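You operate a simulated robot arm through the tools that you are given. There is no shell and no other tool. Be economical: measure what you need, move in short steps, check, and stop when the job is done.

You are at the controls of a simulated two-armed robot. One attempt, no reset.

TASK
Put the seed bag from the top of the side table on the deck by the ice well lever. Put the red cup on top of the empty carton on the top of the side table. Put the lentil bag from the top of the side table on the steel table left of the grey juicer. Take the blue ring and leave it on top of the square empty carton. Take the white-cap juice bottle and leave it on the free top of the fruit bench. Fetch the steel drip grid from the shelf under the steel table and set it on the flat green box. Pull the pink shelf sign open. The order is free. Set down upright: red cup, white-cap juice bottle. The pink shelf sign goes anticlockwise seen from above.

Only the result counts: the job must be done as asked and must still hold three seconds after the hand-in. Knocking over, shifting, dropping, spilling or breaking anything else fails it. Lids that push on must go on centred and level and be pressed home; caps that screw on are set level and turned clockwise until they are tight.

THE ROBOT
Two 7-joint arms with two-finger parallel grippers on one trunk, on a base that drives. Base frame: it is fixed to the floor where the robot stands at the start and does not move with it; the origin is under the middle of the robot, x ahead of it, y to its left, z up. Units: mm, degrees, N and s.
The left shoulder is at the start at [20, 138, 1225], the right one opposite. Places, roughly: blue ring (9x6x3 cm) [600, -900, 800]; deck by the ice well lever [-2300, -1300, 700]; empty carton [750, -500, 750]; flat green box [0, -6000, 750]; free top of the fruit bench [200, -5900, 800]; lentil bag [500, -750, 750]; pink shelf sign [-5700, -2500, 1100]; red cup (6x6x7 cm) [600, -600, 800]; seed bag [500, 0, 750]; square empty carton [250, -2250, 750]; steel drip grid (10x10x4 cm) [400, -2800, 200]; steel table left of the grey juicer [500, -2200, 700]; white-cap juice bottle [500, -1000, 750]. Payload 1.57 kg a hand.
The TCP of each hand is the grasp point between the finger pads, 30 mm short of the fingertips. In the tool frame z runs along the fingers and y along their closing line. The gripper opens to 80 mm. The fingers are 17 mm wide and 12 mm thick; the gripper's body (40 by 82 mm) begins 80 mm behind the TCP.
Orientation is that of the tool frame in the base frame, as [roll, pitch, yaw] about the fixed x, y, z axes, in that order (R = Rz(yaw) Ry(pitch) Rx(roll)). With the fingers straight down and closing along the base's y, the tool's x points along the base's -x, its y along +y and its z along -z.

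THE INTERFACE
- The arms move only by the tool apply_moves. It takes "left_series", "right_series" or both (then of equal length, played together; a hand with none holds still); each is a list of rows, each a list of 3 entries, a list of its own where there are three numbers: the shift along the base's x, y, z in mm, then the turn, a rotation vector about the base's x, y, z in degrees, then the gripper command, from -1 (shut) to 1 (fully open), values between in proportion. In form: [[[tx, ty, tz], [rx, ry, rz], claw], ...]. A call has 1 to 12 rows; each row shifts and turns the commanded pose from where the row before left it. Each row takes 0.2 s and may step no farther than 50 mm and 8.6 degrees from the row before; otherwise, or with a gripper value out of range, the whole call is refused. Where a pose cannot be reached the arm comes as near as it can. A force on the tool above 40 N (or 10 N above the force at the start of the call, whichever is more), or a blocked arm, ends the call early, and 0.2 s more pass. The fingers move at their own pace (about 45 mm/s each) and stop on an object; they squeeze with about 30 N. The grip force told is the motor's: it shows also when the fingers shut on nothing. Time passes only in rows, and 0.2 s behind the last, so rows that do not move let the fingers close. It gives the time, the measured TCP pose, the force on the tool (base axes), the opening and the grip force at its end, in the units of the frame above (readings bear some noise), with the torque about the TCP (base axes, N m) and any sound that the robot's microphone picked up.
- Cameras (640 x 400 px; columns grow to the right, rows downward): "scene" is now at [164.2, -55, 1176.4]; the picture's right is [-0.65, -0.76, 0.00], its down [0.11, -0.10, -0.99] and it looks along [0.75, -0.64, 0.15] (base axes); focal length 214 px, centre (320, 200). "left" rides on the left gripper at [72, 7, -122] in its tool frame; the picture's right is [-0.09, 1.00, 0.00], its down [-0.84, -0.08, -0.54] and it looks along [-0.54, -0.05, 0.84] (tool axes); focal length 238 px, centre (320, 200). "right" rides on the right gripper at [72, -7, -122] in its tool frame; the picture's right is [0.09, 1.00, 0.00], its down [-0.84, 0.08, -0.54] and it looks along [-0.54, 0.05, 0.84] (tool axes); focal length 238 px, centre (320, 200). There is no depth. A picture from a camera that has moved, and an enlarged one, comes with that camera's place and axes in the base frame and with its lens.
- snapshot(camera): a new picture of that camera. No time passes.
- slide_trunk(by): slides the trunk up (or, below 0, down) by that many mm; the arms and the scene camera ride with it, the base frame stays. It gives what a move gives, with no picture.
- steer(legs): drives the robot by 1 to 6 legs, each [ahead, left, turn to the left] in mm, mm and degrees, along the robot's own axes; the way and the turn of a leg run together, so that a leg with both is an arc; at most 1500 mm and 180 degrees a leg. The arms and the cameras ride along, it lands a little off, and it stops where it bumps. It gives what a move gives.
- head_to(pan, tilt): turns the head with the scene camera to pan (to the left, within 60 degrees either way) and tilt (down, from -29 to 69), counted from straight ahead of the robot. It gives what a move gives.
- zoom(camera, box): a new picture of the part [left, top, right, bottom] of that camera's present view, enlarged. No time passes.
- finish_job(): hands the job in; it is judged then, once.

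Go step by step. Nothing tells you exact positions but the pictures and the camera data: compare them with the known pose of the tool, close in by small moves and look again before you grip or let go. The budget is 196 turns and 172 pictures, counting those below and the enlarged ones. Unless the task says otherwise, let go and move clear before handing in, and close with one line.

The tools are called as a command line: name --argument value ..., lists and objects as JSON in quotes. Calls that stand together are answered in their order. apply_moves: Moves the arms, as the interface text tells. Its arguments: {"type":"object","properties":{"left_series":{"type":"array"},"right_series":{"type":"array"}},"required":[]} The other tools are called the same way: slide_trunk (by) slides the trunk up or down; steer (legs) drives the base; head_to (pan, tilt) turns the head that bears the scene camera; snapshot (camera) takes a picture; zoom (camera, box) takes an enlarged picture of a part of a camera's view; finish_job () hands the job in.

At the start:

```text
time: 0.0
left_ee_pos: [223.2, -42.8, 1142.3]
left_ee_rot: [179.4, -13.8, 179.9]
left_ft_force: [-0.2, 0.4, 1.0]
left_ft_torque: [-0.01, -0.02, -0.02]
left_width: 79.9
left_gripper_force: 0.0
right_ee_pos: [160.0, -286.9, 1065.5]
right_ee_rot: [-178.5, -16.3, -178.4]
right_ft_force: [1.0, 0.0, 0.0]
right_ft_torque: [-0.02, 0.02, -0.06]
right_width: 80.0
right_gripper_force: 0.0
trunk travel left (down, up): [-600.0, 640.0]
robot x, y, heading: [1.2, -1.1, 0.2]
head pan, tilt: [-40.4, -8.5]
```

scene: 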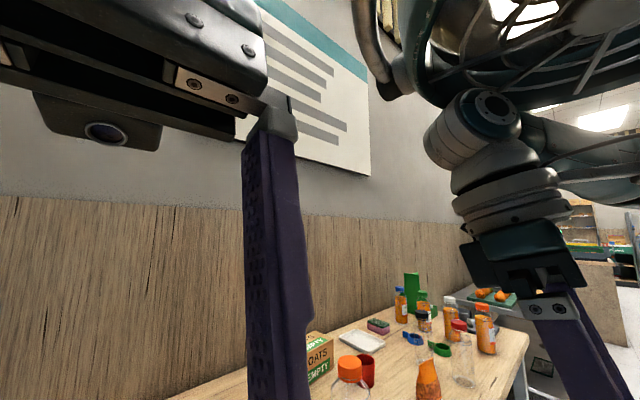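
right: 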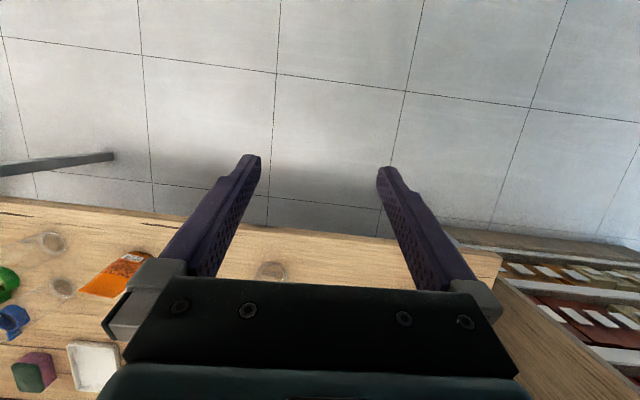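
left: 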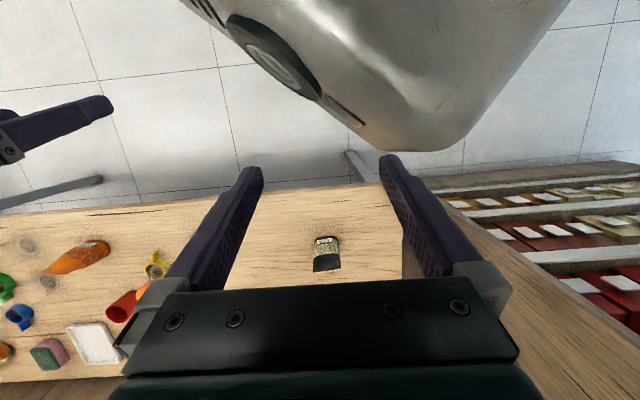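

I see the side table ahead and to the right, with the cup, bags, ring and bottles on it. I'll look down with the head to measure things first.

head_to --pan 0 --tilt 45

snapshot --camera "scene"

head_to --pan -50 --tilt 30

snapshot --camera "scene"

```text
time: 1.2
left_ee_pos: [222.6, -43.4, 1142.5]
left_ee_rot: [179.5, -13.9, 179.8]
left_ft_force: [0.1, 0.0, -0.9]
left_ft_torque: [0.06, -0.01, -0.02]
left_width: 79.7
left_gripper_force: 0.1
right_ee_pos: [159.5, -286.7, 1065.6]
right_ee_rot: [-178.5, -16.5, -178.4]
right_ft_force: [0.9, -0.3, 0.4]
right_ft_torque: [-0.02, -0.02, 0.01]
right_width: 79.9
right_gripper_force: 0.0
trunk travel left (down, up): [-600.0, 640.0]
robot x, y, heading: [-3.3, -1.5, -0.1]
head pan, tilt: [0.0, 45.0]
```

```text
168 pictures are left
camera scene: at [180.6, 0.2, 1092.5], right [0.0, -1.0, 0.0], down [-0.71, 0.0, -0.71], along [0.71, 0.0, -0.71], focal length 214 px, centre (320, 200)
```

scene: 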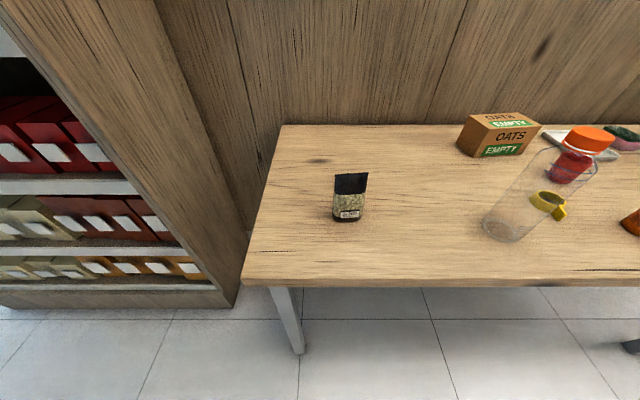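

```text
time: 2.4
left_ee_pos: [222.8, -48.6, 1143.3]
left_ee_rot: [-179.2, -14.1, -180.0]
left_ft_force: [16.4, -59.6, 26.0]
left_ft_torque: [0.37, 0.16, 0.1]
left_width: 23.5
left_gripper_force: 0.1
right_ee_pos: [160.6, -286.5, 1065.8]
right_ee_rot: [-178.4, -16.6, -178.5]
right_ft_force: [-0.2, -0.4, -0.1]
right_ft_torque: [-0.02, 0.04, -0.02]
right_width: 79.9
right_gripper_force: 0.1
trunk travel left (down, up): [-600.0, 640.0]
robot x, y, heading: [0.9, -3.6, 0.0]
head pan, tilt: [-50.0, 30.0]
```

```text
167 pictures are left
camera scene: at [163.7, -61.5, 1111.0], right [-0.69, -0.72, 0.0], down [-0.39, 0.37, -0.84], along [0.61, -0.58, -0.54], focal length 214 px, centre (320, 200)
```

scene: 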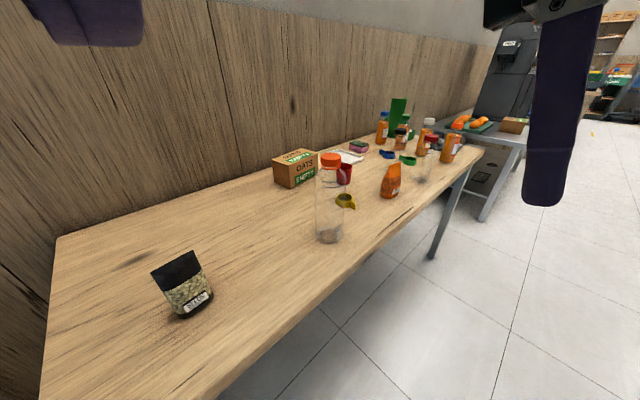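

The head pressed on the left hand's finger, so I move the left hand aside, out and down from the head, before anything else.

apply_moves --left_series '[[[0, 40, 0], [0, 0, 0], 1], [[0, 40, 0], [0, 0, 0], 1], [[0, 40, 0], [0, 0, 0], 1], [[0, 40, 0], [0, 0, 0], 1], [[0, 40, 0], [0, 0, 0], 1], [[0, 0, -40], [0, 0, 0], 1]]'

snapshot --camera "scene"

```text
time: 2.7
left_ee_pos: [222.7, -51.4, 1142.9]
left_ee_rot: [-177.9, -13.8, 179.7]
left_ft_force: [19.8, -55.2, 25.4]
left_ft_torque: [0.52, 0.14, -0.09]
left_width: 29.7
left_gripper_force: 0.0
right_ee_pos: [159.7, -286.8, 1066.4]
right_ee_rot: [-178.5, -16.6, -178.4]
right_ft_force: [0.3, 0.7, 0.2]
right_ft_torque: [-0.01, 0.0, 0.02]
right_width: 80.2
right_gripper_force: 0.1
trunk travel left (down, up): [-600.0, 640.0]
robot x, y, heading: [5.0, 0.5, 0.0]
head pan, tilt: [-50.0, 30.0]
stopped in row 1 (left hand): the force on the tool passed its limit at 91 N (the readings are from after the stop); the commanded pose is now the measured one
```

```text
166 pictures are left
camera scene: at [163.2, -62.2, 1111.2], right [-0.7, -0.71, 0.0], down [-0.38, 0.37, -0.84], along [0.6, -0.59, -0.54], focal length 214 px, centre (320, 200)
```

scene: 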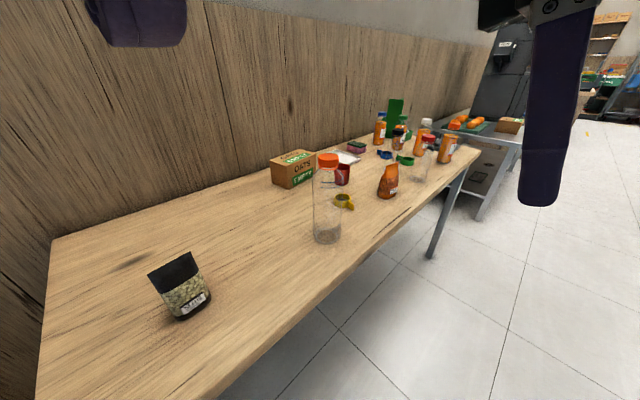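

The left hand is wedged on the head's far side. I'll pan the head back, then take the left hand forward and around it.

head_to --pan 0 --tilt 20

snapshot --camera "left"

snapshot --camera "scene"

```text
time: 3.8
left_ee_pos: [222.1, -46.6, 1142.4]
left_ee_rot: [-179.4, -13.7, 179.7]
left_ft_force: [2.3, -0.3, -0.9]
left_ft_torque: [-0.02, 0.18, -0.01]
left_width: 80.2
left_gripper_force: 0.1
right_ee_pos: [159.3, -285.2, 1065.3]
right_ee_rot: [-178.5, -16.6, -178.4]
right_ft_force: [0.8, 0.0, 0.2]
right_ft_torque: [0.0, -0.03, 0.02]
right_width: 80.0
right_gripper_force: 0.1
trunk travel left (down, up): [-600.0, 640.0]
robot x, y, heading: [-1.8, -1.3, 0.1]
head pan, tilt: [0.0, 20.0]
```

```text
165 pictures are left
camera left: at [180.7, -37.8, 1276.2], right [0.09, 1.0, -0.03], down [0.94, -0.08, 0.33], along [0.32, -0.06, -0.94], focal length 238 px, centre (320, 200)
```

left: 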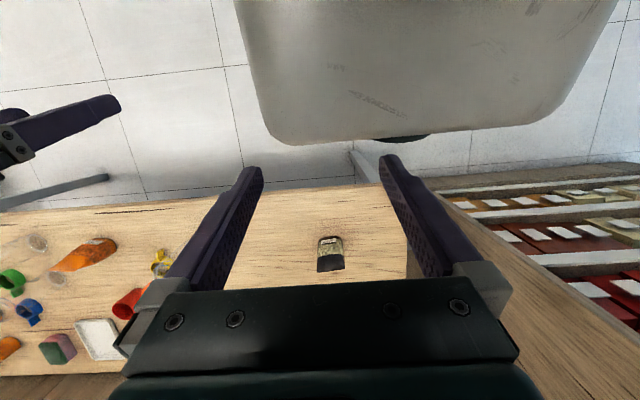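

```text
164 pictures are left
camera scene: at [192.4, 0.2, 1131.0], right [0.0, -1.0, 0.0], down [-0.34, 0.0, -0.94], along [0.94, 0.0, -0.34], focal length 214 px, centre (320, 200)
```

scene: 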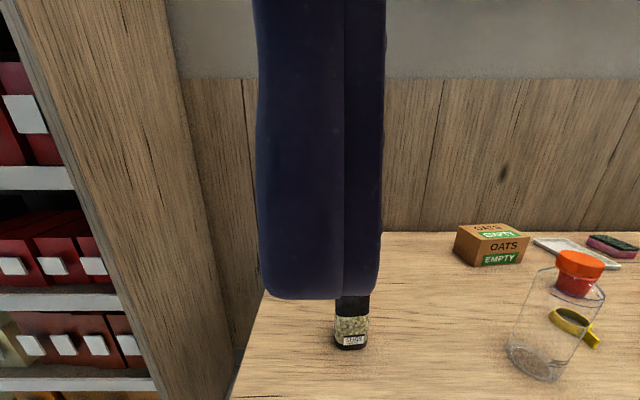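

The head is behind the hand, so I take the left hand forward, then left and down.

apply_moves --left_series '[[[40, 0, 0], [0, 0, 0], 1], [[40, 0, 0], [0, 0, 0], 1], [[0, 40, 0], [0, 0, 0], 1], [[0, 40, -20], [0, 0, 0], 1], [[0, 40, -20], [0, 0, 0], 1], [[0, 40, -20], [0, 0, 0], 1], [[0, 0, -40], [0, 0, 0], 1], [[0, 0, -40], [0, 0, 0], 1]]'

snapshot --camera "left"

```text
time: 5.6
left_ee_pos: [303.1, 114.4, 999.4]
left_ee_rot: [-179.4, -13.6, 179.7]
left_ft_force: [0.2, 1.0, -0.2]
left_ft_torque: [0.0, 0.01, 0.01]
left_width: 80.0
left_gripper_force: 0.1
right_ee_pos: [160.1, -286.2, 1065.5]
right_ee_rot: [-178.5, -16.5, -178.4]
right_ft_force: [0.3, -0.5, -0.5]
right_ft_torque: [0.03, 0.07, 0.02]
right_width: 79.9
right_gripper_force: 0.0
trunk travel left (down, up): [-600.0, 640.0]
robot x, y, heading: [-2.8, -3.4, 0.1]
head pan, tilt: [0.0, 20.0]
```

```text
163 pictures are left
camera left: at [260.8, 124.1, 1134.6], right [0.09, 1.0, -0.03], down [0.94, -0.08, 0.33], along [0.33, -0.06, -0.94], focal length 238 px, centre (320, 200)
```

left: 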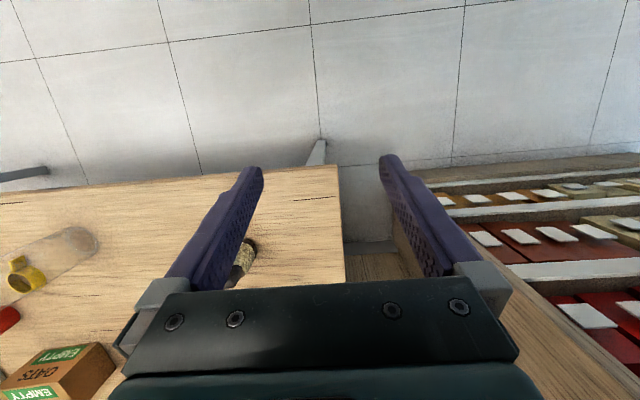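

The left hand is clear. The seed bag stands at about (480, -58) with the table top near z 740 and its edge at x 331; I drive up to bring the left hand above it.

steer --legs '[[100, -160, 0], [60, 0, 0]]'

snapshot --camera "left"

head_to --pan 0 --tilt 60

snapshot --camera "scene"

```text
time: 7.8
left_ee_pos: [462.4, -40.5, 1001.3]
left_ee_rot: [-179.4, -13.7, 179.9]
left_ft_force: [-0.5, 0.3, 0.2]
left_ft_torque: [-0.01, 0.0, -0.02]
left_width: 79.9
left_gripper_force: 0.1
right_ee_pos: [320.6, -443.2, 1066.1]
right_ee_rot: [-178.5, -16.5, -178.2]
right_ft_force: [-0.5, 0.2, 0.0]
right_ft_torque: [0.02, -0.01, 0.01]
right_width: 80.2
right_gripper_force: 0.1
trunk travel left (down, up): [-600.0, 640.0]
robot x, y, heading: [160.8, -153.2, 0.1]
head pan, tilt: [0.0, 20.0]
```

```text
162 pictures are left
camera left: at [420.5, -32.3, 1135.0], right [0.09, 1.0, -0.03], down [0.94, -0.07, 0.33], along [0.33, -0.06, -0.94], focal length 238 px, centre (320, 200)
```

left: 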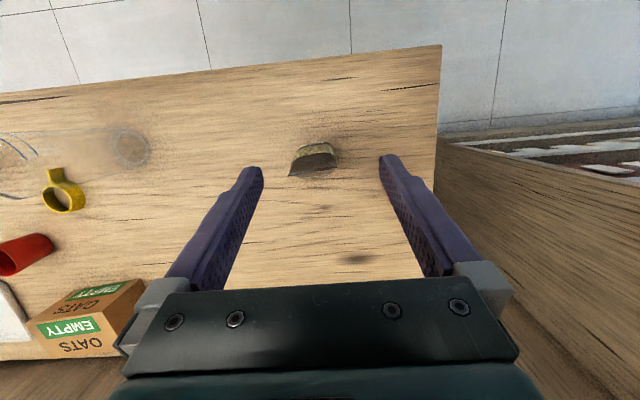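

```text
time: 8.8
left_ee_pos: [462.8, -39.7, 999.4]
left_ee_rot: [-179.3, -13.7, 179.8]
left_ft_force: [0.4, 0.1, 0.3]
left_ft_torque: [-0.01, -0.01, 0.0]
left_width: 80.1
left_gripper_force: 0.2
right_ee_pos: [321.0, -443.1, 1066.0]
right_ee_rot: [-178.4, -16.6, -178.2]
right_ft_force: [0.7, -0.8, 0.9]
right_ft_torque: [0.0, 0.02, 0.01]
right_width: 79.9
right_gripper_force: 0.0
trunk travel left (down, up): [-600.0, 640.0]
robot x, y, heading: [159.6, -156.9, 0.3]
head pan, tilt: [0.0, 60.0]
```

```text
161 pictures are left
camera scene: at [325.8, -156.2, 1073.0], right [0.0, -1.0, 0.0], down [-0.87, 0.0, -0.5], along [0.5, 0.0, -0.87], focal length 214 px, centre (320, 200)
```

scene: 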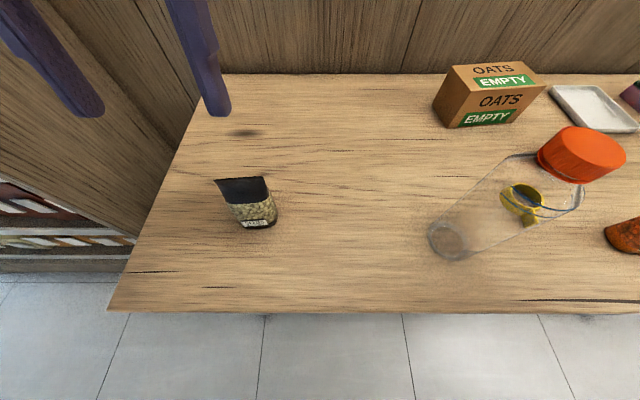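

The seed bag is a standing pouch nearly under the left hand. I'll zoom to get its width and thickness.

zoom --camera "left" --box '[240, 110, 400, 210]'

zoom --camera "scene" --box '[180, 150, 308, 230]'

```text
4.00 times, centred on (320, 160) of left
camera zoom: at [420.4, -32.4, 1134.9], right [0.09, 1.0, -0.03], down [0.94, -0.07, 0.33], along [0.32, -0.06, -0.94], focal length 953 px, centre (320, 360)
```

zoom: 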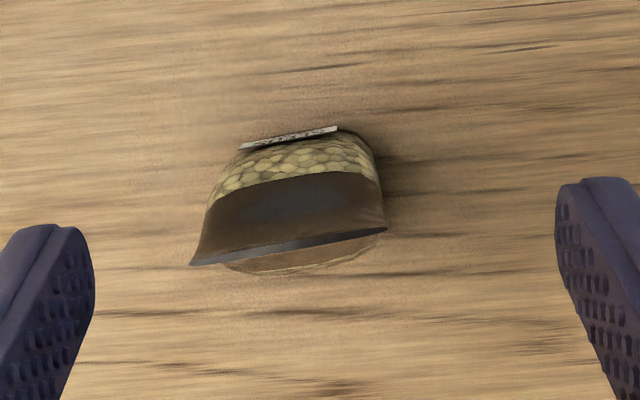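

```text
5.00 times, centred on (244, 190) of scene
camera zoom: at [325.8, -156.2, 1073.0], right [0.0, -1.0, 0.0], down [-0.87, 0.0, -0.5], along [0.5, 0.0, -0.87], focal length 1072 px, centre (700, 250)
```

zoom: 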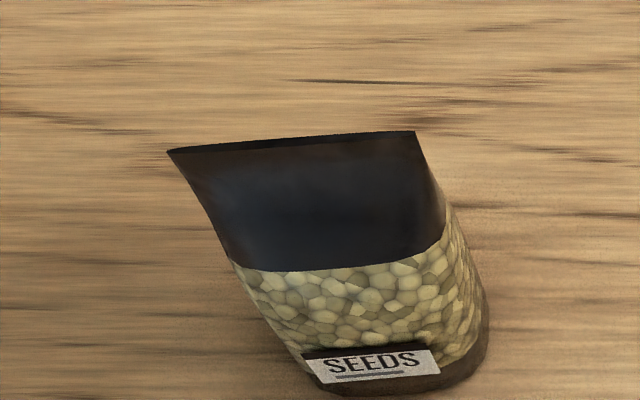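

The bag is about 60 mm wide along y, roughly 50 mm thick, top at z 859, centre near (482, -59). I level the left hand over it and look again.

apply_moves --left_series '[[[0, 0, 0], [0, -6.85, 2.4], 1], [[0, 0, 0], [0, -6.85, 2.4], 1], [[19, -19, -30], [0, 0, 0], 1], [[0, 0, -40], [0, 0, 0], 1], [[0, 0, 0], [0, 0, 0], 1]]'

snapshot --camera "left"

```text
time: 10.0
left_ee_pos: [482.2, -60.5, 931.1]
left_ee_rot: [-178.9, 0.0, -175.4]
left_ft_force: [-0.1, 0.1, -0.8]
left_ft_torque: [0.03, -0.01, -0.02]
left_width: 79.9
left_gripper_force: 0.1
right_ee_pos: [320.1, -443.3, 1065.8]
right_ee_rot: [-178.5, -16.6, -178.3]
right_ft_force: [-0.6, 0.0, -0.6]
right_ft_torque: [0.03, 0.01, 0.02]
right_width: 80.2
right_gripper_force: 0.1
trunk travel left (down, up): [-600.0, 640.0]
robot x, y, heading: [159.4, -155.5, 0.2]
head pan, tilt: [0.0, 60.0]
```

```text
158 pictures are left
camera left: at [408.1, -57.1, 1052.6], right [0.01, 1.0, -0.02], down [0.84, 0.0, 0.54], along [0.54, -0.02, -0.84], focal length 238 px, centre (320, 200)
```

left: 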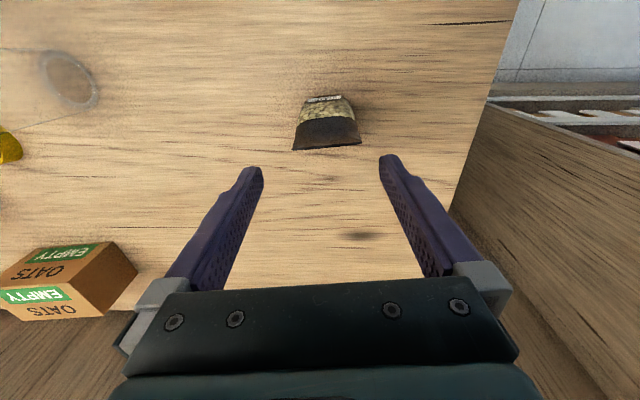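

The bag lines up between the fingers. I descend and close.

apply_moves --left_series '[[[0, 3, -40], [0, 0, 0], 1], [[0, 0, -40], [0, 0, 0], 1], [[0, 0, -40], [0, 0, 0], 1], [[0, 0, -10], [0, 0, 0], 1], [[0, 0, 0], [0, 0, 0], -1], [[0, 0, 0], [0, 0, 0], -1], [[0, 0, 0], [0, 0, 0], -1], [[0, 0, 0], [0, 0, 0], -1]]'

snapshot --camera "left"

```text
time: 11.8
left_ee_pos: [480.7, -55.0, 800.7]
left_ee_rot: [-178.9, 0.0, -175.5]
left_ft_force: [0.5, -0.2, 0.0]
left_ft_torque: [0.0, 0.0, -0.03]
left_width: 59.7
left_gripper_force: 30.4
right_ee_pos: [320.6, -442.6, 1065.4]
right_ee_rot: [-178.4, -16.6, -178.3]
right_ft_force: [0.1, 0.0, -0.1]
right_ft_torque: [0.0, 0.0, 0.01]
right_width: 80.0
right_gripper_force: 0.0
trunk travel left (down, up): [-600.0, 640.0]
robot x, y, heading: [159.7, -152.4, 0.1]
head pan, tilt: [0.0, 60.0]
```

```text
157 pictures are left
camera left: at [407.9, -51.8, 921.2], right [0.01, 1.0, -0.02], down [0.84, 0.0, 0.54], along [0.54, -0.02, -0.84], focal length 238 px, centre (320, 200)
```

left: 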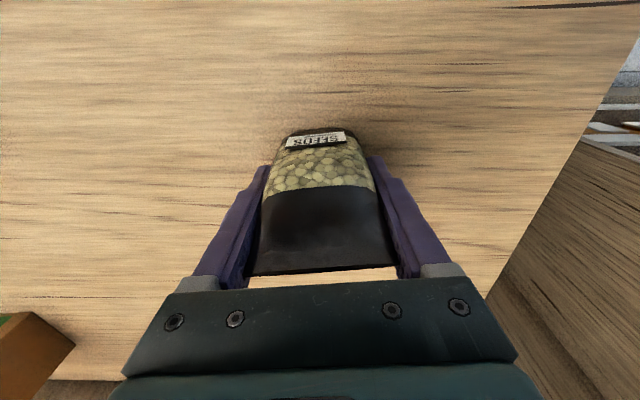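

Gripped at 60 mm width. I lift the bag and survey the cup area with the head panned right.

apply_moves --left_series '[[[0, 0, 40], [0, 0, 0], -1], [[0, 0, 45], [0, 0, 0], -1], [[0, 0, 45], [0, 0, 0], -1], [[-20, 10, 45], [0, 0, 0], -1], [[-40, 20, 20], [0, 0, 0], -1]]'

head_to --pan -45 --tilt 45

snapshot --camera "scene"

snapshot --camera "right"

```text
refused: row 4 steps farther than a row can; nothing moved
```

```text
time: 12.9
left_ee_pos: [479.6, -55.5, 799.4]
left_ee_rot: [-178.9, 0.1, -175.5]
left_ft_force: [-0.3, 0.7, -0.5]
left_ft_torque: [0.01, 0.01, -0.01]
left_width: 59.5
left_gripper_force: 29.7
right_ee_pos: [319.8, -443.3, 1065.3]
right_ee_rot: [-178.5, -16.6, -178.2]
right_ft_force: [0.5, -0.6, -0.4]
right_ft_torque: [0.0, 0.01, 0.0]
right_width: 79.7
right_gripper_force: 0.1
trunk travel left (down, up): [-600.0, 640.0]
robot x, y, heading: [159.5, -157.3, -0.2]
head pan, tilt: [-45.0, 45.0]
```

```text
156 pictures are left
camera scene: at [316.7, -213.7, 1092.4], right [-0.7, -0.71, 0.0], down [-0.5, 0.5, -0.71], along [0.5, -0.5, -0.71], focal length 214 px, centre (320, 200)
```

scene: 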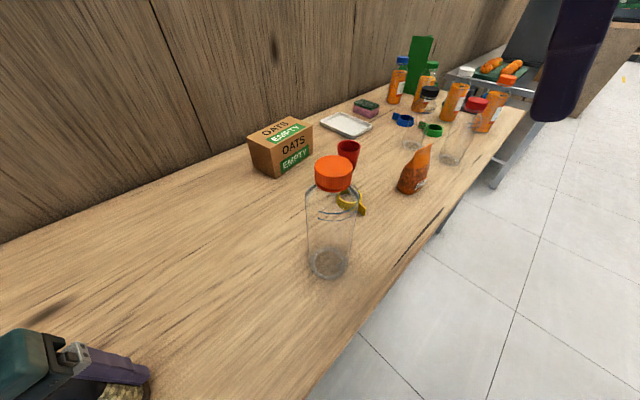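

```text
155 pictures are left
camera right: at [286.1, -447.7, 1203.8], right [-0.13, 0.99, 0.0], down [0.95, 0.12, 0.28], along [0.28, 0.04, -0.96], focal length 238 px, centre (320, 200)
```

right: 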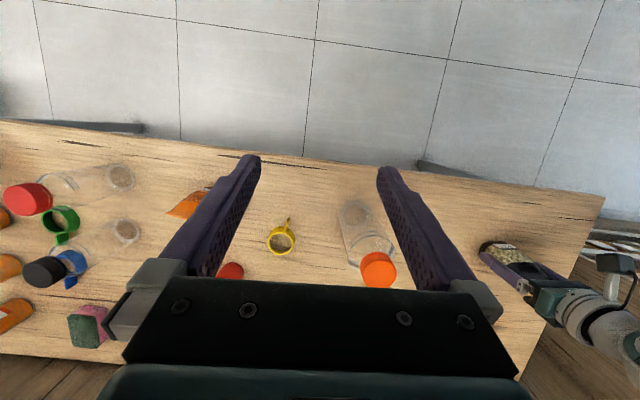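

Lifting the seed bag and tucking it in towards the robot, out of the way.

apply_moves --left_series '[[[0, 0, 40], [0, 0, 0], -1], [[0, 0, 45], [0, 0, 0], -1], [[0, 0, 45], [0, 0, 0], -1], [[-10, 10, 45], [0, 0, 0], -1], [[-30, 30, 20], [0, 0, 0], -1], [[-30, 30, 0], [0, 0, 0], -1]]'

zoom --camera "scene" --box '[220, 20, 540, 220]'

```text
time: 14.3
left_ee_pos: [409.9, 14.1, 994.1]
left_ee_rot: [-178.8, -0.1, -175.5]
left_ft_force: [1.9, -0.3, 0.3]
left_ft_torque: [0.0, 0.0, 0.01]
left_width: 59.7
left_gripper_force: 30.0
right_ee_pos: [319.6, -442.8, 1065.4]
right_ee_rot: [-178.5, -16.7, -178.2]
right_ft_force: [0.2, -1.1, 0.1]
right_ft_torque: [-0.01, -0.03, 0.02]
right_width: 80.2
right_gripper_force: 0.1
trunk travel left (down, up): [-600.0, 640.0]
robot x, y, heading: [159.5, -156.7, 0.1]
head pan, tilt: [-45.0, 45.0]
```

```text
2.00 times, centred on (380, 120) of scene
camera zoom: at [316.5, -213.5, 1092.3], right [-0.71, -0.71, 0.0], down [-0.5, 0.5, -0.71], along [0.5, -0.5, -0.71], focal length 429 px, centre (200, 360)
```

zoom: 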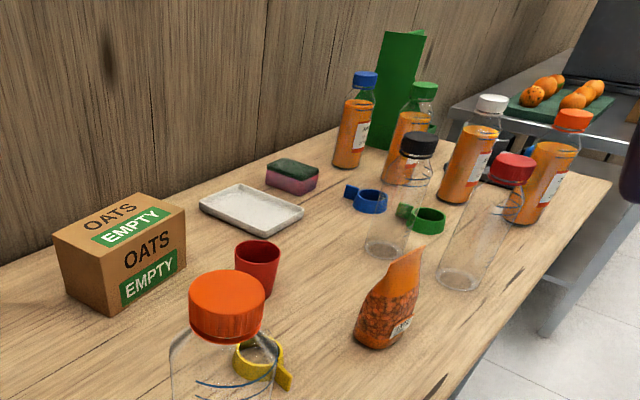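

Red cup at about (600, -606), carton top about (755, -510, z 822), a tall jar (top z 955) at (441, -358). I raise the left hand above everything and shift the robot right to face the cup.

apply_moves --left_series '[[[0, 0, 45], [0, 0, 0], -1], [[0, 0, 45], [0, 0, 0], -1], [[0, 0, 40], [0, 0, 0], -1]]'

steer --legs '[[0, -320, 0], [70, 0, 0]]'

snapshot --camera "right"

snapshot --camera "scene"

```text
time: 15.2
left_ee_pos: [382.9, 33.9, 1069.2]
left_ee_rot: [169.6, -12.0, -174.9]
left_ft_force: [-1.0, -0.2, -1.4]
left_ft_torque: [0.03, 0.02, 0.0]
left_width: 59.4
left_gripper_force: 29.7
right_ee_pos: [318.3, -444.1, 1065.0]
right_ee_rot: [-178.6, -16.6, -178.2]
right_ft_force: [-0.3, 0.1, -0.3]
right_ft_torque: [-0.03, 0.0, -0.02]
right_width: 79.7
right_gripper_force: 0.0
trunk travel left (down, up): [-600.0, 640.0]
robot x, y, heading: [158.2, -153.5, 0.2]
head pan, tilt: [-45.0, 45.0]
stopped in row 3 (left hand): the arm was blocked; the commanded pose is now the measured one
```

```text
time: 17.9
left_ee_pos: [451.8, -289.6, 1070.1]
left_ee_rot: [169.7, -11.9, -175.3]
left_ft_force: [0.0, 0.0, -0.3]
left_ft_torque: [0.02, -0.02, 0.02]
left_width: 59.7
left_gripper_force: 29.6
right_ee_pos: [387.9, -767.0, 1065.8]
right_ee_rot: [-178.5, -16.6, -178.5]
right_ft_force: [0.1, 0.6, -0.6]
right_ft_torque: [0.01, 0.0, 0.02]
right_width: 80.2
right_gripper_force: 0.1
trunk travel left (down, up): [-600.0, 640.0]
robot x, y, heading: [230.9, -478.6, -0.0]
head pan, tilt: [-45.0, 45.0]
```

```text
153 pictures are left
camera right: at [353.6, -771.5, 1203.8], right [-0.12, 0.99, 0.0], down [0.95, 0.12, 0.28], along [0.28, 0.03, -0.96], focal length 238 px, centre (320, 200)
```

right: 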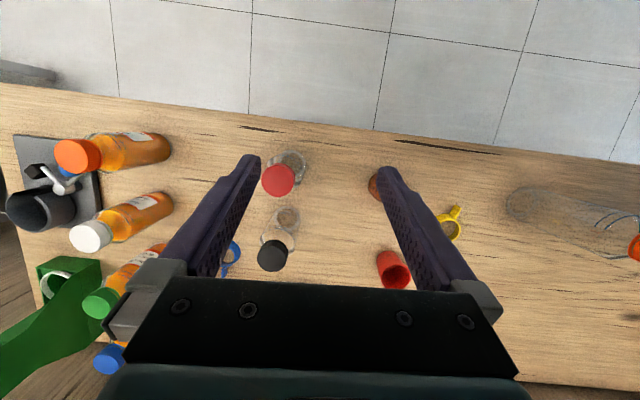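

```text
152 pictures are left
camera scene: at [385.4, -537.7, 1092.4], right [-0.71, -0.71, 0.0], down [-0.5, 0.5, -0.71], along [0.5, -0.5, -0.71], focal length 214 px, centre (320, 200)
```

scene: 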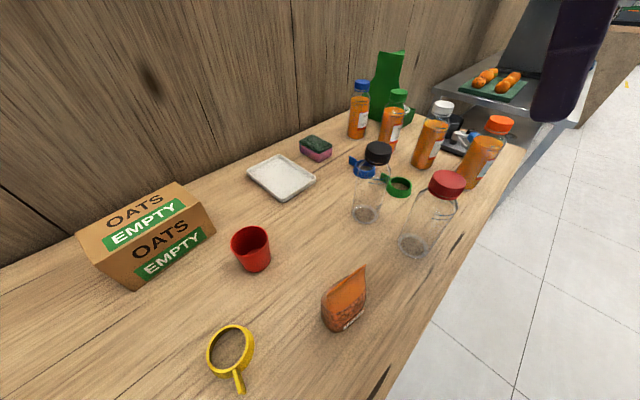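

The robot faces the cup now. I check the gap between the trunk and the table edge by looking straight down.

head_to --pan 0 --tilt 69

snapshot --camera "scene"

```text
time: 19.1
left_ee_pos: [453.6, -291.6, 1069.7]
left_ee_rot: [169.7, -11.9, -175.2]
left_ft_force: [-0.1, 0.2, -1.0]
left_ft_torque: [-0.01, 0.02, 0.01]
left_width: 59.5
left_gripper_force: 30.1
right_ee_pos: [388.1, -765.6, 1064.6]
right_ee_rot: [-178.5, -16.6, -178.4]
right_ft_force: [-0.9, -0.1, -0.1]
right_ft_torque: [0.01, -0.02, -0.01]
right_width: 80.1
right_gripper_force: 0.1
trunk travel left (down, up): [-600.0, 640.0]
robot x, y, heading: [231.0, -480.5, 0.0]
head pan, tilt: [0.0, 68.8]
```

```text
151 pictures are left
camera scene: at [383.9, -480.2, 1063.5], right [0.0, -1.0, 0.0], down [-0.93, 0.0, -0.36], along [0.36, 0.0, -0.93], focal length 214 px, centre (320, 200)
```

scene: 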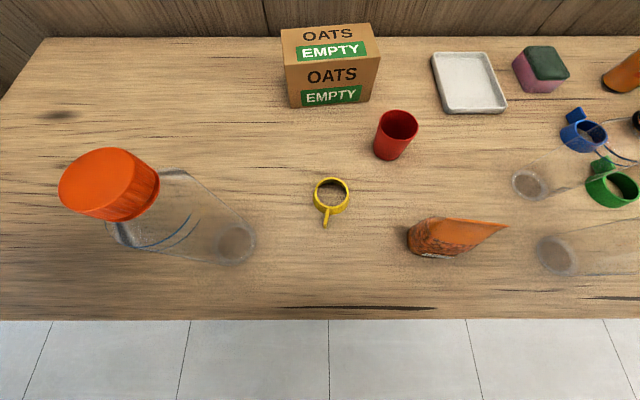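

The overhead view confirms the layout. I bring the right hand, tilted about 40° forward, to in front of and above the cup.

apply_moves --right_series '[[[17, 24, -19], [0, -8.1, 0], 1], [[17, 24, -19], [0, -8.1, 0], 1], [[17, 24, -19], [0, -8.1, 0], 1], [[17, 24, -19], [0, -8.1, 0], 1], [[17, 24, -19], [0, -8.1, 0], 1], [[17, 24, -19], [0, -8.1, 0], 1], [[20, 23, -21], [0, -8.1, 0], 1], [[0, 0, 0], [0, 0, 0], 1]]'

snapshot --camera "right"

snapshot --camera "scene"

```text
time: 20.9
left_ee_pos: [451.4, -290.3, 1071.3]
left_ee_rot: [169.7, -11.9, -175.2]
left_ft_force: [-0.6, -0.2, -1.8]
left_ft_torque: [-0.04, -0.02, 0.03]
left_width: 59.3
left_gripper_force: 30.0
right_ee_pos: [549.9, -604.6, 930.1]
right_ee_rot: [-177.0, 40.2, -178.0]
right_ft_force: [-0.3, -0.6, 0.3]
right_ft_torque: [0.02, 0.01, 0.01]
right_width: 80.0
right_gripper_force: 0.1
right hand out of reach, approached as far as the arm can: row 2, 3, 4
trunk travel left (down, up): [-600.0, 640.0]
robot x, y, heading: [226.7, -475.2, -0.1]
head pan, tilt: [0.0, 68.8]
```

```text
150 pictures are left
camera right: at [416.3, -609.6, 977.1], right [-0.07, 0.99, -0.1], down [0.29, 0.12, 0.95], along [0.95, 0.04, -0.3], focal length 238 px, centre (320, 200)
```

right: 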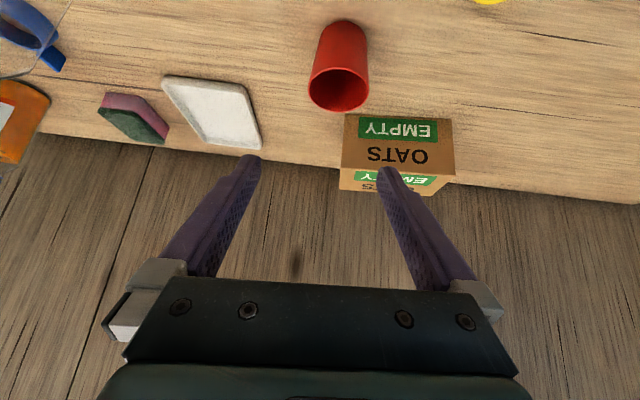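

```text
149 pictures are left
camera scene: at [383.8, -480.2, 1063.5], right [0.0, -1.0, 0.0], down [-0.93, 0.0, -0.36], along [0.36, 0.0, -0.93], focal length 214 px, centre (320, 200)
```

scene: 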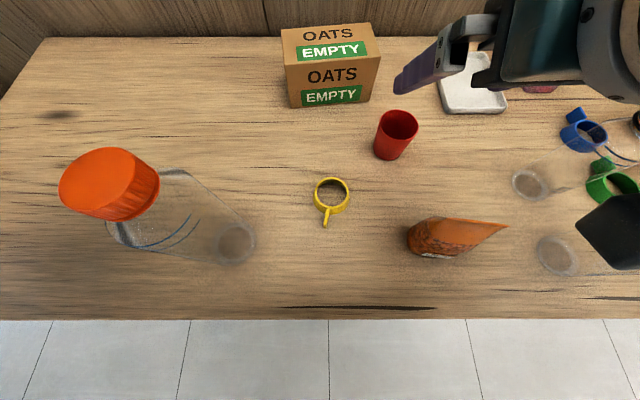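

Cup centre by both cameras is about (600, -596). I descend on it with fingers straddling, stopping at the grip height before closing to check.

apply_moves --right_series '[[[10, 4, -29], [0, 0, 0], 1], [[10, 4, -29], [0, 0, 0], 1], [[10, 1, -29], [0, 0, 0], 1], [[10, 0, -29], [0, 0, 0], 1], [[10, 0, -29], [0, 0, 0], 1], [[0, 0, 0], [0, 0, 0], 1]]'

snapshot --camera "right"

snapshot --camera "scene"

```text
time: 21.9
left_ee_pos: [452.6, -290.2, 1071.1]
left_ee_rot: [169.5, -11.9, -175.2]
left_ft_force: [-0.4, 0.0, 0.0]
left_ft_torque: [-0.03, -0.01, 0.0]
left_width: 59.5
left_gripper_force: 30.3
right_ee_pos: [595.1, -591.2, 823.4]
right_ee_rot: [-178.1, 41.4, -178.8]
right_ft_force: [-1.3, 3.6, 30.4]
right_ft_torque: [-0.48, 4.16, -0.52]
right_width: 80.0
right_gripper_force: 0.2
trunk travel left (down, up): [-600.0, 640.0]
robot x, y, heading: [228.0, -478.9, -0.1]
head pan, tilt: [0.0, 68.8]
stopped in row 5 (right hand): the force on the tool passed its limit at 72 N (the readings are from after the stop); the commanded pose is now the measured one
```

```text
148 pictures are left
camera right: at [460.8, -596.9, 868.6], right [-0.07, 0.99, -0.09], down [0.27, 0.1, 0.96], along [0.96, 0.04, -0.28], focal length 238 px, centre (320, 200)
```

right: 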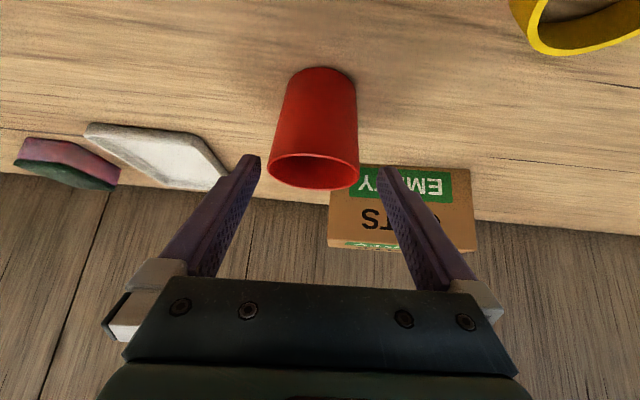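

```text
147 pictures are left
camera scene: at [384.6, -480.0, 1064.3], right [0.0, -1.0, 0.0], down [-0.93, 0.0, -0.36], along [0.36, 0.0, -0.93], focal length 214 px, centre (320, 200)
```

scene: 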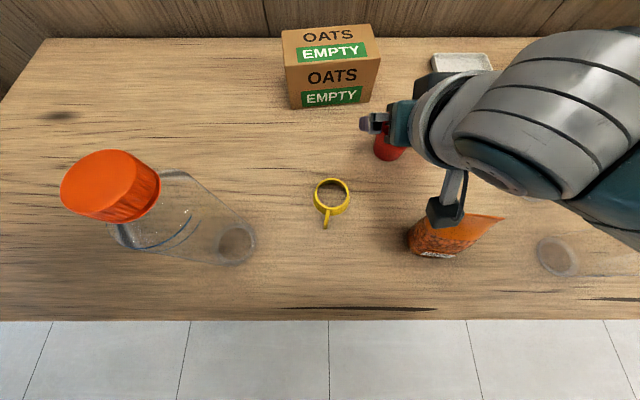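

The upward force with torque shows the wrist camera pressing on the lentil bag's top behind. I lift off; I'll fetch the lentil bag first, which frees this space.

apply_moves --right_series '[[[0, 0, 25], [0, 0, 0], 1], [[-10, 0, 30], [0, 0, 0], 1], [[-10, 0, 40], [0, 0, 0], 1], [[-10, 0, 40], [0, 0, 0], 1]]'

snapshot --camera "scene"

```text
time: 22.9
left_ee_pos: [450.5, -291.0, 1070.6]
left_ee_rot: [169.5, -11.9, -175.2]
left_ft_force: [0.4, 0.0, -0.4]
left_ft_torque: [0.01, 0.01, 0.01]
left_width: 59.5
left_gripper_force: 29.9
right_ee_pos: [564.5, -591.4, 955.6]
right_ee_rot: [-177.7, 40.9, -178.5]
right_ft_force: [0.6, -0.6, 0.4]
right_ft_torque: [-0.02, -0.01, -0.02]
right_width: 80.1
right_gripper_force: 0.1
trunk travel left (down, up): [-600.0, 640.0]
robot x, y, heading: [223.6, -483.6, -0.1]
head pan, tilt: [0.0, 68.8]
```

```text
146 pictures are left
camera scene: at [383.8, -480.1, 1063.5], right [0.0, -1.0, 0.0], down [-0.93, 0.0, -0.36], along [0.36, 0.0, -0.93], focal length 214 px, centre (320, 200)
```

scene: 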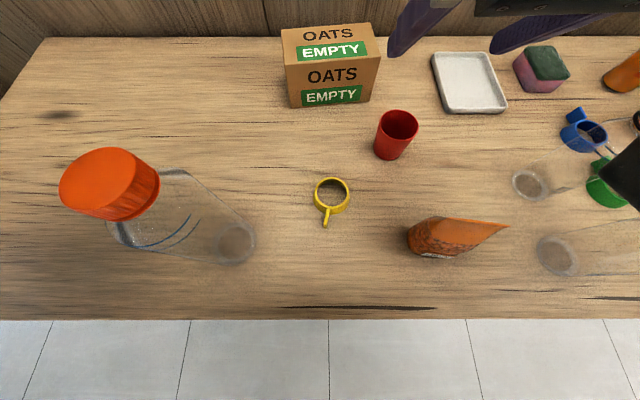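

Nothing was shifted. I turn the right hand vertical and move it over the lentil bag, stepping the robot back a little.

apply_moves --right_series '[[[-20, -8, 10], [0, 8.2, 0], 1], [[-20, -8, 10], [0, 8.2, 0], 1], [[-20, -8, 0], [0, 8.2, 0], 1], [[-20, -8, 0], [0, 8.2, 0], 1], [[-20, -8, 0], [0, 8.2, 0], 1], [[0, 0, 0], [0, 0, 0], 1]]'

snapshot --camera "right"

```text
time: 24.1
left_ee_pos: [452.1, -290.6, 1069.5]
left_ee_rot: [169.6, -12.0, -175.4]
left_ft_force: [-0.5, -0.1, -0.4]
left_ft_torque: [0.02, 0.01, -0.04]
left_width: 59.6
left_gripper_force: 29.7
right_ee_pos: [467.7, -671.8, 868.0]
right_ee_rot: [-170.5, 0.7, -177.6]
right_ft_force: [1.2, 0.1, 0.7]
right_ft_torque: [0.0, 0.02, -0.01]
right_width: 80.0
right_gripper_force: 0.0
right hand out of reach, approached as far as the arm can: row 2, 3, 4, 5
trunk travel left (down, up): [-600.0, 640.0]
robot x, y, heading: [227.9, -479.4, -0.0]
head pan, tilt: [0.0, 68.8]
stopped in row 6 (right hand): the arm was blocked; the commanded pose is now the measured one
```

```text
145 pictures are left
camera right: at [393.7, -661.6, 989.2], right [-0.13, 0.98, -0.16], down [0.82, 0.2, 0.53], along [0.55, -0.07, -0.83], focal length 238 px, centre (320, 200)
```

right: 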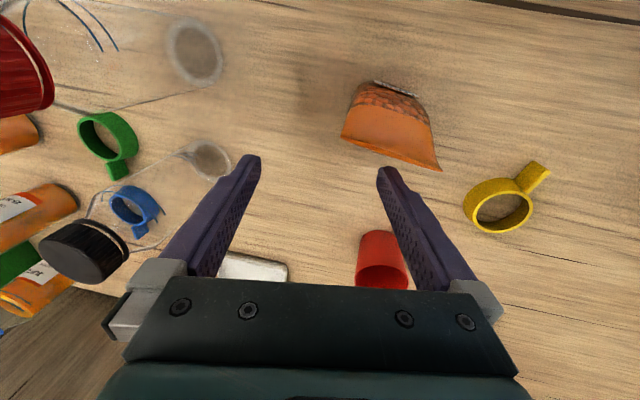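

The hand sank because the wrist is folded too near the shoulder; I raise the trunk to give the arms room, then re-level the right hand.

slide_trunk --by 110

apply_moves --right_series '[[[0, 0, 0], [-5, 0, -4], 1], [[0, 0, -10], [-4.5, 0, -4], 1], [[0, 0, -20], [0, 0, -3], 1], [[0, 0, 0], [0, 0, 0], 1]]'

snapshot --camera "right"

```text
time: 25.6
left_ee_pos: [452.1, -290.5, 1180.4]
left_ee_rot: [169.5, -12.0, -175.3]
left_ft_force: [0.1, 0.1, -1.3]
left_ft_torque: [0.01, 0.01, 0.01]
left_width: 59.7
left_gripper_force: 30.0
right_ee_pos: [466.6, -671.9, 978.4]
right_ee_rot: [-170.5, 0.6, -177.6]
right_ft_force: [0.2, 0.0, 0.0]
right_ft_torque: [-0.01, 0.0, -0.02]
right_width: 79.8
right_gripper_force: 0.0
trunk travel left (down, up): [-710.0, 530.0]
robot x, y, heading: [228.1, -481.4, -0.2]
head pan, tilt: [0.0, 68.8]
```

```text
time: 26.6
left_ee_pos: [452.5, -290.1, 1180.2]
left_ee_rot: [169.6, -11.8, -175.3]
left_ft_force: [0.0, -0.2, -0.8]
left_ft_torque: [0.0, -0.01, 0.02]
left_width: 59.8
left_gripper_force: 30.2
right_ee_pos: [468.6, -686.3, 947.0]
right_ee_rot: [-158.8, 1.4, 171.8]
right_ft_force: [-0.2, 0.2, -0.2]
right_ft_torque: [0.0, 0.02, -0.01]
right_width: 79.8
right_gripper_force: 0.2
trunk travel left (down, up): [-710.0, 530.0]
robot x, y, heading: [227.2, -479.6, -0.2]
head pan, tilt: [0.0, 68.8]
```

```text
144 pictures are left
camera right: at [399.2, -638.5, 1061.6], right [0.05, 0.93, -0.36], down [0.85, 0.15, 0.5], along [0.52, -0.33, -0.79], focal length 238 px, centre (320, 200)
```

right: 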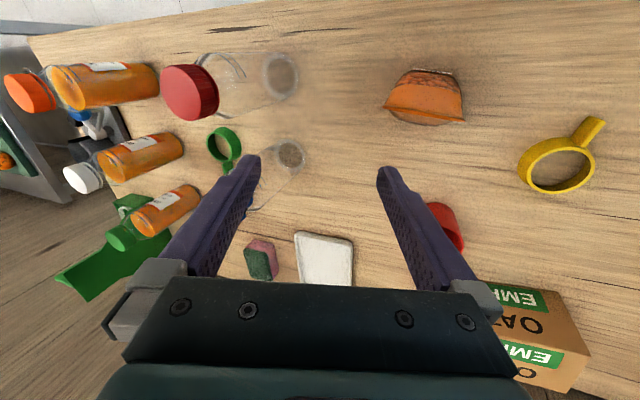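

I turned the roll the wrong way. Correcting to vertical and centring over the lentil bag at about (442, -641).

apply_moves --right_series '[[[-9, 15, 3], [7.1, 0, 0], 1], [[-9, 15, 0], [7.1, 0, 0], 1], [[-8, 15, 0], [7.0, 0, 0], 1], [[0, 0, 0], [0, 0, 0], 1]]'

snapshot --camera "right"

```text
time: 27.4
left_ee_pos: [452.3, -289.5, 1180.7]
left_ee_rot: [169.7, -12.0, -175.3]
left_ft_force: [0.0, -0.6, -0.3]
left_ft_torque: [0.04, 0.0, 0.0]
left_width: 59.6
left_gripper_force: 30.2
right_ee_pos: [442.2, -675.3, 947.8]
right_ee_rot: [-174.0, -0.7, 172.8]
right_ft_force: [-0.2, -0.1, 0.5]
right_ft_torque: [-0.02, -0.02, -0.04]
right_width: 80.1
right_gripper_force: 0.1
trunk travel left (down, up): [-710.0, 530.0]
robot x, y, heading: [229.8, -479.1, -0.3]
head pan, tilt: [0.0, 68.8]
stopped in row 4 (right hand): the arm was blocked; the commanded pose is now the measured one
```

```text
143 pictures are left
camera right: at [373.7, -660.4, 1070.8], right [0.03, 0.99, -0.1], down [0.85, 0.03, 0.52], along [0.52, -0.1, -0.85], focal length 238 px, centre (320, 200)
```

right: 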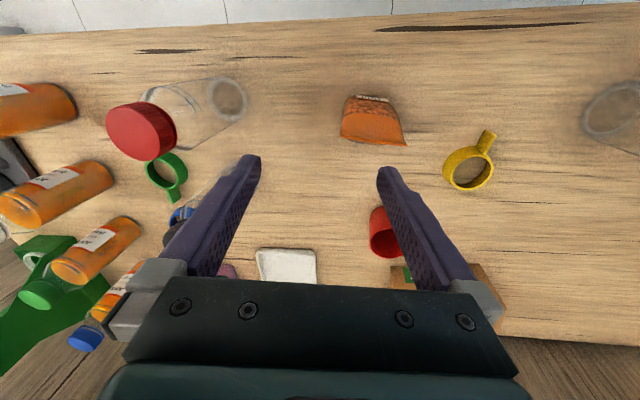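

The right hand was too far out sideways. I shift the robot back and right so the bag lies about 20° to the right side, then re-centre the hand.

steer --legs '[[-70, -60, 0]]'

apply_moves --right_series '[[[23, 31, 0], [2, 0, 0], 1], [[23, 31, 0], [2, 0, 0], 1], [[24, 32, 0], [2, 0, 0], 1], [[0, 0, 0], [0, 0, 0], 1]]'

snapshot --camera "right"

```text
time: 28.5
left_ee_pos: [382.1, -348.7, 1178.9]
left_ee_rot: [169.6, -12.0, -175.2]
left_ft_force: [0.2, -0.7, -0.1]
left_ft_torque: [0.02, 0.0, -0.02]
left_width: 59.5
left_gripper_force: 30.1
right_ee_pos: [371.4, -734.9, 947.1]
right_ee_rot: [-174.0, -0.7, 172.8]
right_ft_force: [0.0, 0.1, -0.9]
right_ft_torque: [0.0, -0.01, -0.01]
right_width: 79.9
right_gripper_force: 0.2
trunk travel left (down, up): [-710.0, 530.0]
robot x, y, heading: [159.8, -538.9, -0.3]
head pan, tilt: [0.0, 68.8]
```

```text
time: 29.7
left_ee_pos: [381.9, -349.2, 1179.0]
left_ee_rot: [169.6, -12.0, -175.3]
left_ft_force: [0.3, -0.1, 0.0]
left_ft_torque: [0.01, 0.0, -0.02]
left_width: 59.7
left_gripper_force: 29.8
right_ee_pos: [442.6, -688.8, 936.4]
right_ee_rot: [-173.1, -0.5, 172.2]
right_ft_force: [0.0, -0.2, 0.0]
right_ft_torque: [-0.01, 0.02, -0.01]
right_width: 80.2
right_gripper_force: 0.1
trunk travel left (down, up): [-710.0, 530.0]
robot x, y, heading: [158.1, -539.6, 0.0]
head pan, tilt: [0.0, 68.8]
stopped in row 4 (right hand): the arm was blocked; the commanded pose is now the measured one
```

```text
142 pictures are left
camera right: at [374.2, -672.0, 1059.7], right [0.04, 0.99, -0.12], down [0.85, 0.03, 0.52], along [0.52, -0.12, -0.85], focal length 238 px, centre (320, 200)
```

right: 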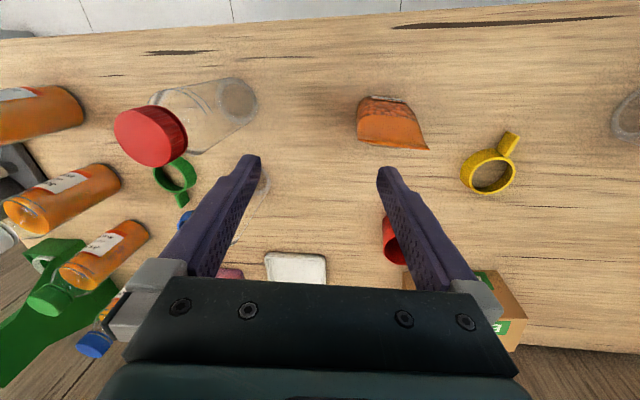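

Still blocked inward. I look at the arm's posture with the head.

head_to --pan -50 --tilt 10

snapshot --camera "scene"

```text
time: 31.0
left_ee_pos: [382.0, -349.3, 1179.7]
left_ee_rot: [169.7, -12.0, -175.2]
left_ft_force: [0.4, 0.2, -0.6]
left_ft_torque: [-0.02, -0.01, 0.03]
left_width: 59.7
left_gripper_force: 30.1
right_ee_pos: [443.7, -688.9, 936.2]
right_ee_rot: [-173.1, -0.6, 172.3]
right_ft_force: [0.8, -0.5, -0.6]
right_ft_torque: [0.0, 0.01, 0.01]
right_width: 80.2
right_gripper_force: 0.1
trunk travel left (down, up): [-710.0, 530.0]
robot x, y, heading: [156.1, -538.0, -0.2]
head pan, tilt: [-50.0, 10.0]
```

```text
141 pictures are left
camera scene: at [317.1, -610.1, 1257.3], right [-0.77, -0.64, 0.0], down [-0.11, 0.13, -0.98], along [0.63, -0.76, -0.17], focal length 214 px, centre (320, 200)
```

scene: 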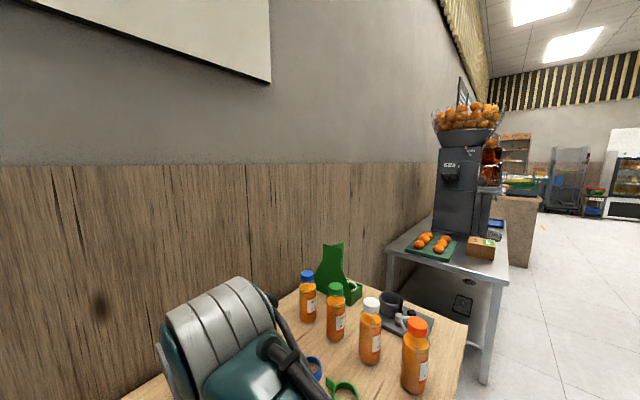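

I'll unwind the arm: pitch back as at the start while rising, then come inward, as the left arm did successfully.

apply_moves --right_series '[[[0, 0, 30], [2, 7, 3], 1], [[0, 0, 40], [2, 7, 3], 1], [[0, 0, 40], [2, 0, 3], 1], [[0, 0, 30], [0, 0, 0], 1], [[0, 20, 0], [0, 0, 0], 1], [[0, 20, 0], [0, 0, 0], 1], [[0, 0, 0], [0, 0, 0], 1]]'

```text
time: 32.6
left_ee_pos: [381.8, -349.2, 1180.1]
left_ee_rot: [169.5, -12.0, -175.3]
left_ft_force: [0.2, -0.2, 0.1]
left_ft_torque: [0.0, 0.01, 0.04]
left_width: 59.8
left_gripper_force: 29.8
right_ee_pos: [507.8, -670.2, 993.7]
right_ee_rot: [-177.9, -14.6, -178.8]
right_ft_force: [0.3, -0.6, 0.5]
right_ft_torque: [-0.01, 0.01, 0.02]
right_width: 80.0
right_gripper_force: 0.0
right hand out of reach, approached as far as the arm can: row 2, 3, 4
trunk travel left (down, up): [-710.0, 530.0]
robot x, y, heading: [157.9, -540.5, -0.1]
head pan, tilt: [-50.0, 10.0]
```

The right arm's elbow seems to be in a poor configuration. I drive it back to its starting pose relative to the robot to reset it.

apply_moves --right_series '[[[0, -30, 0], [0, 0, 0], 1], [[0, -30, 0], [0, 0, 0], 1], [[-20, -30, 20], [0, 0, 0], 1], [[-30, -30, 25], [0, 0, 0], 1], [[-30, -20, 30], [0, 0, 0], 1], [[-25, -10, 30], [0, 0, 0], 1], [[-20, 0, 30], [0, 2, 0], 1], [[0, 0, 0], [0, 0, 0], 1]]'

snapshot --camera "scene"

```text
time: 34.4
left_ee_pos: [383.4, -348.5, 1180.4]
left_ee_rot: [169.5, -12.0, -175.3]
left_ft_force: [0.4, -0.1, -0.9]
left_ft_torque: [-0.01, -0.02, -0.01]
left_width: 59.7
left_gripper_force: 30.0
right_ee_pos: [413.7, -865.5, 1105.2]
right_ee_rot: [-179.0, -17.0, -177.7]
right_ft_force: [-0.8, 0.2, 0.0]
right_ft_torque: [0.0, 0.04, 0.01]
right_width: 80.4
right_gripper_force: 0.0
right hand out of reach, approached as far as the arm can: row 3, 4, 5, 6, 7
trunk travel left (down, up): [-710.0, 530.0]
robot x, y, heading: [157.7, -540.4, -0.2]
head pan, tilt: [-50.0, 10.0]
```

```text
140 pictures are left
camera scene: at [317.0, -610.1, 1257.3], right [-0.77, -0.64, 0.0], down [-0.11, 0.13, -0.98], along [0.63, -0.76, -0.17], focal length 214 px, centre (320, 200)
```

scene: 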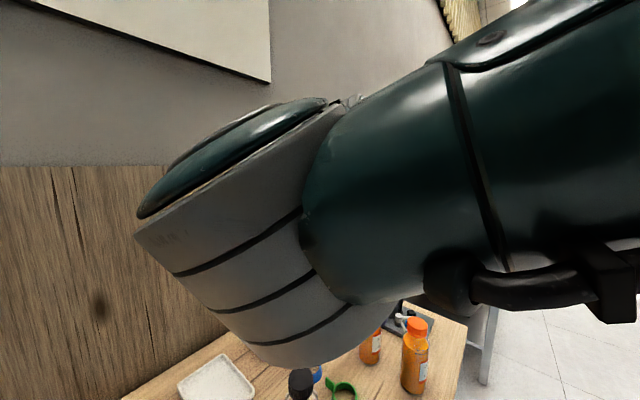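

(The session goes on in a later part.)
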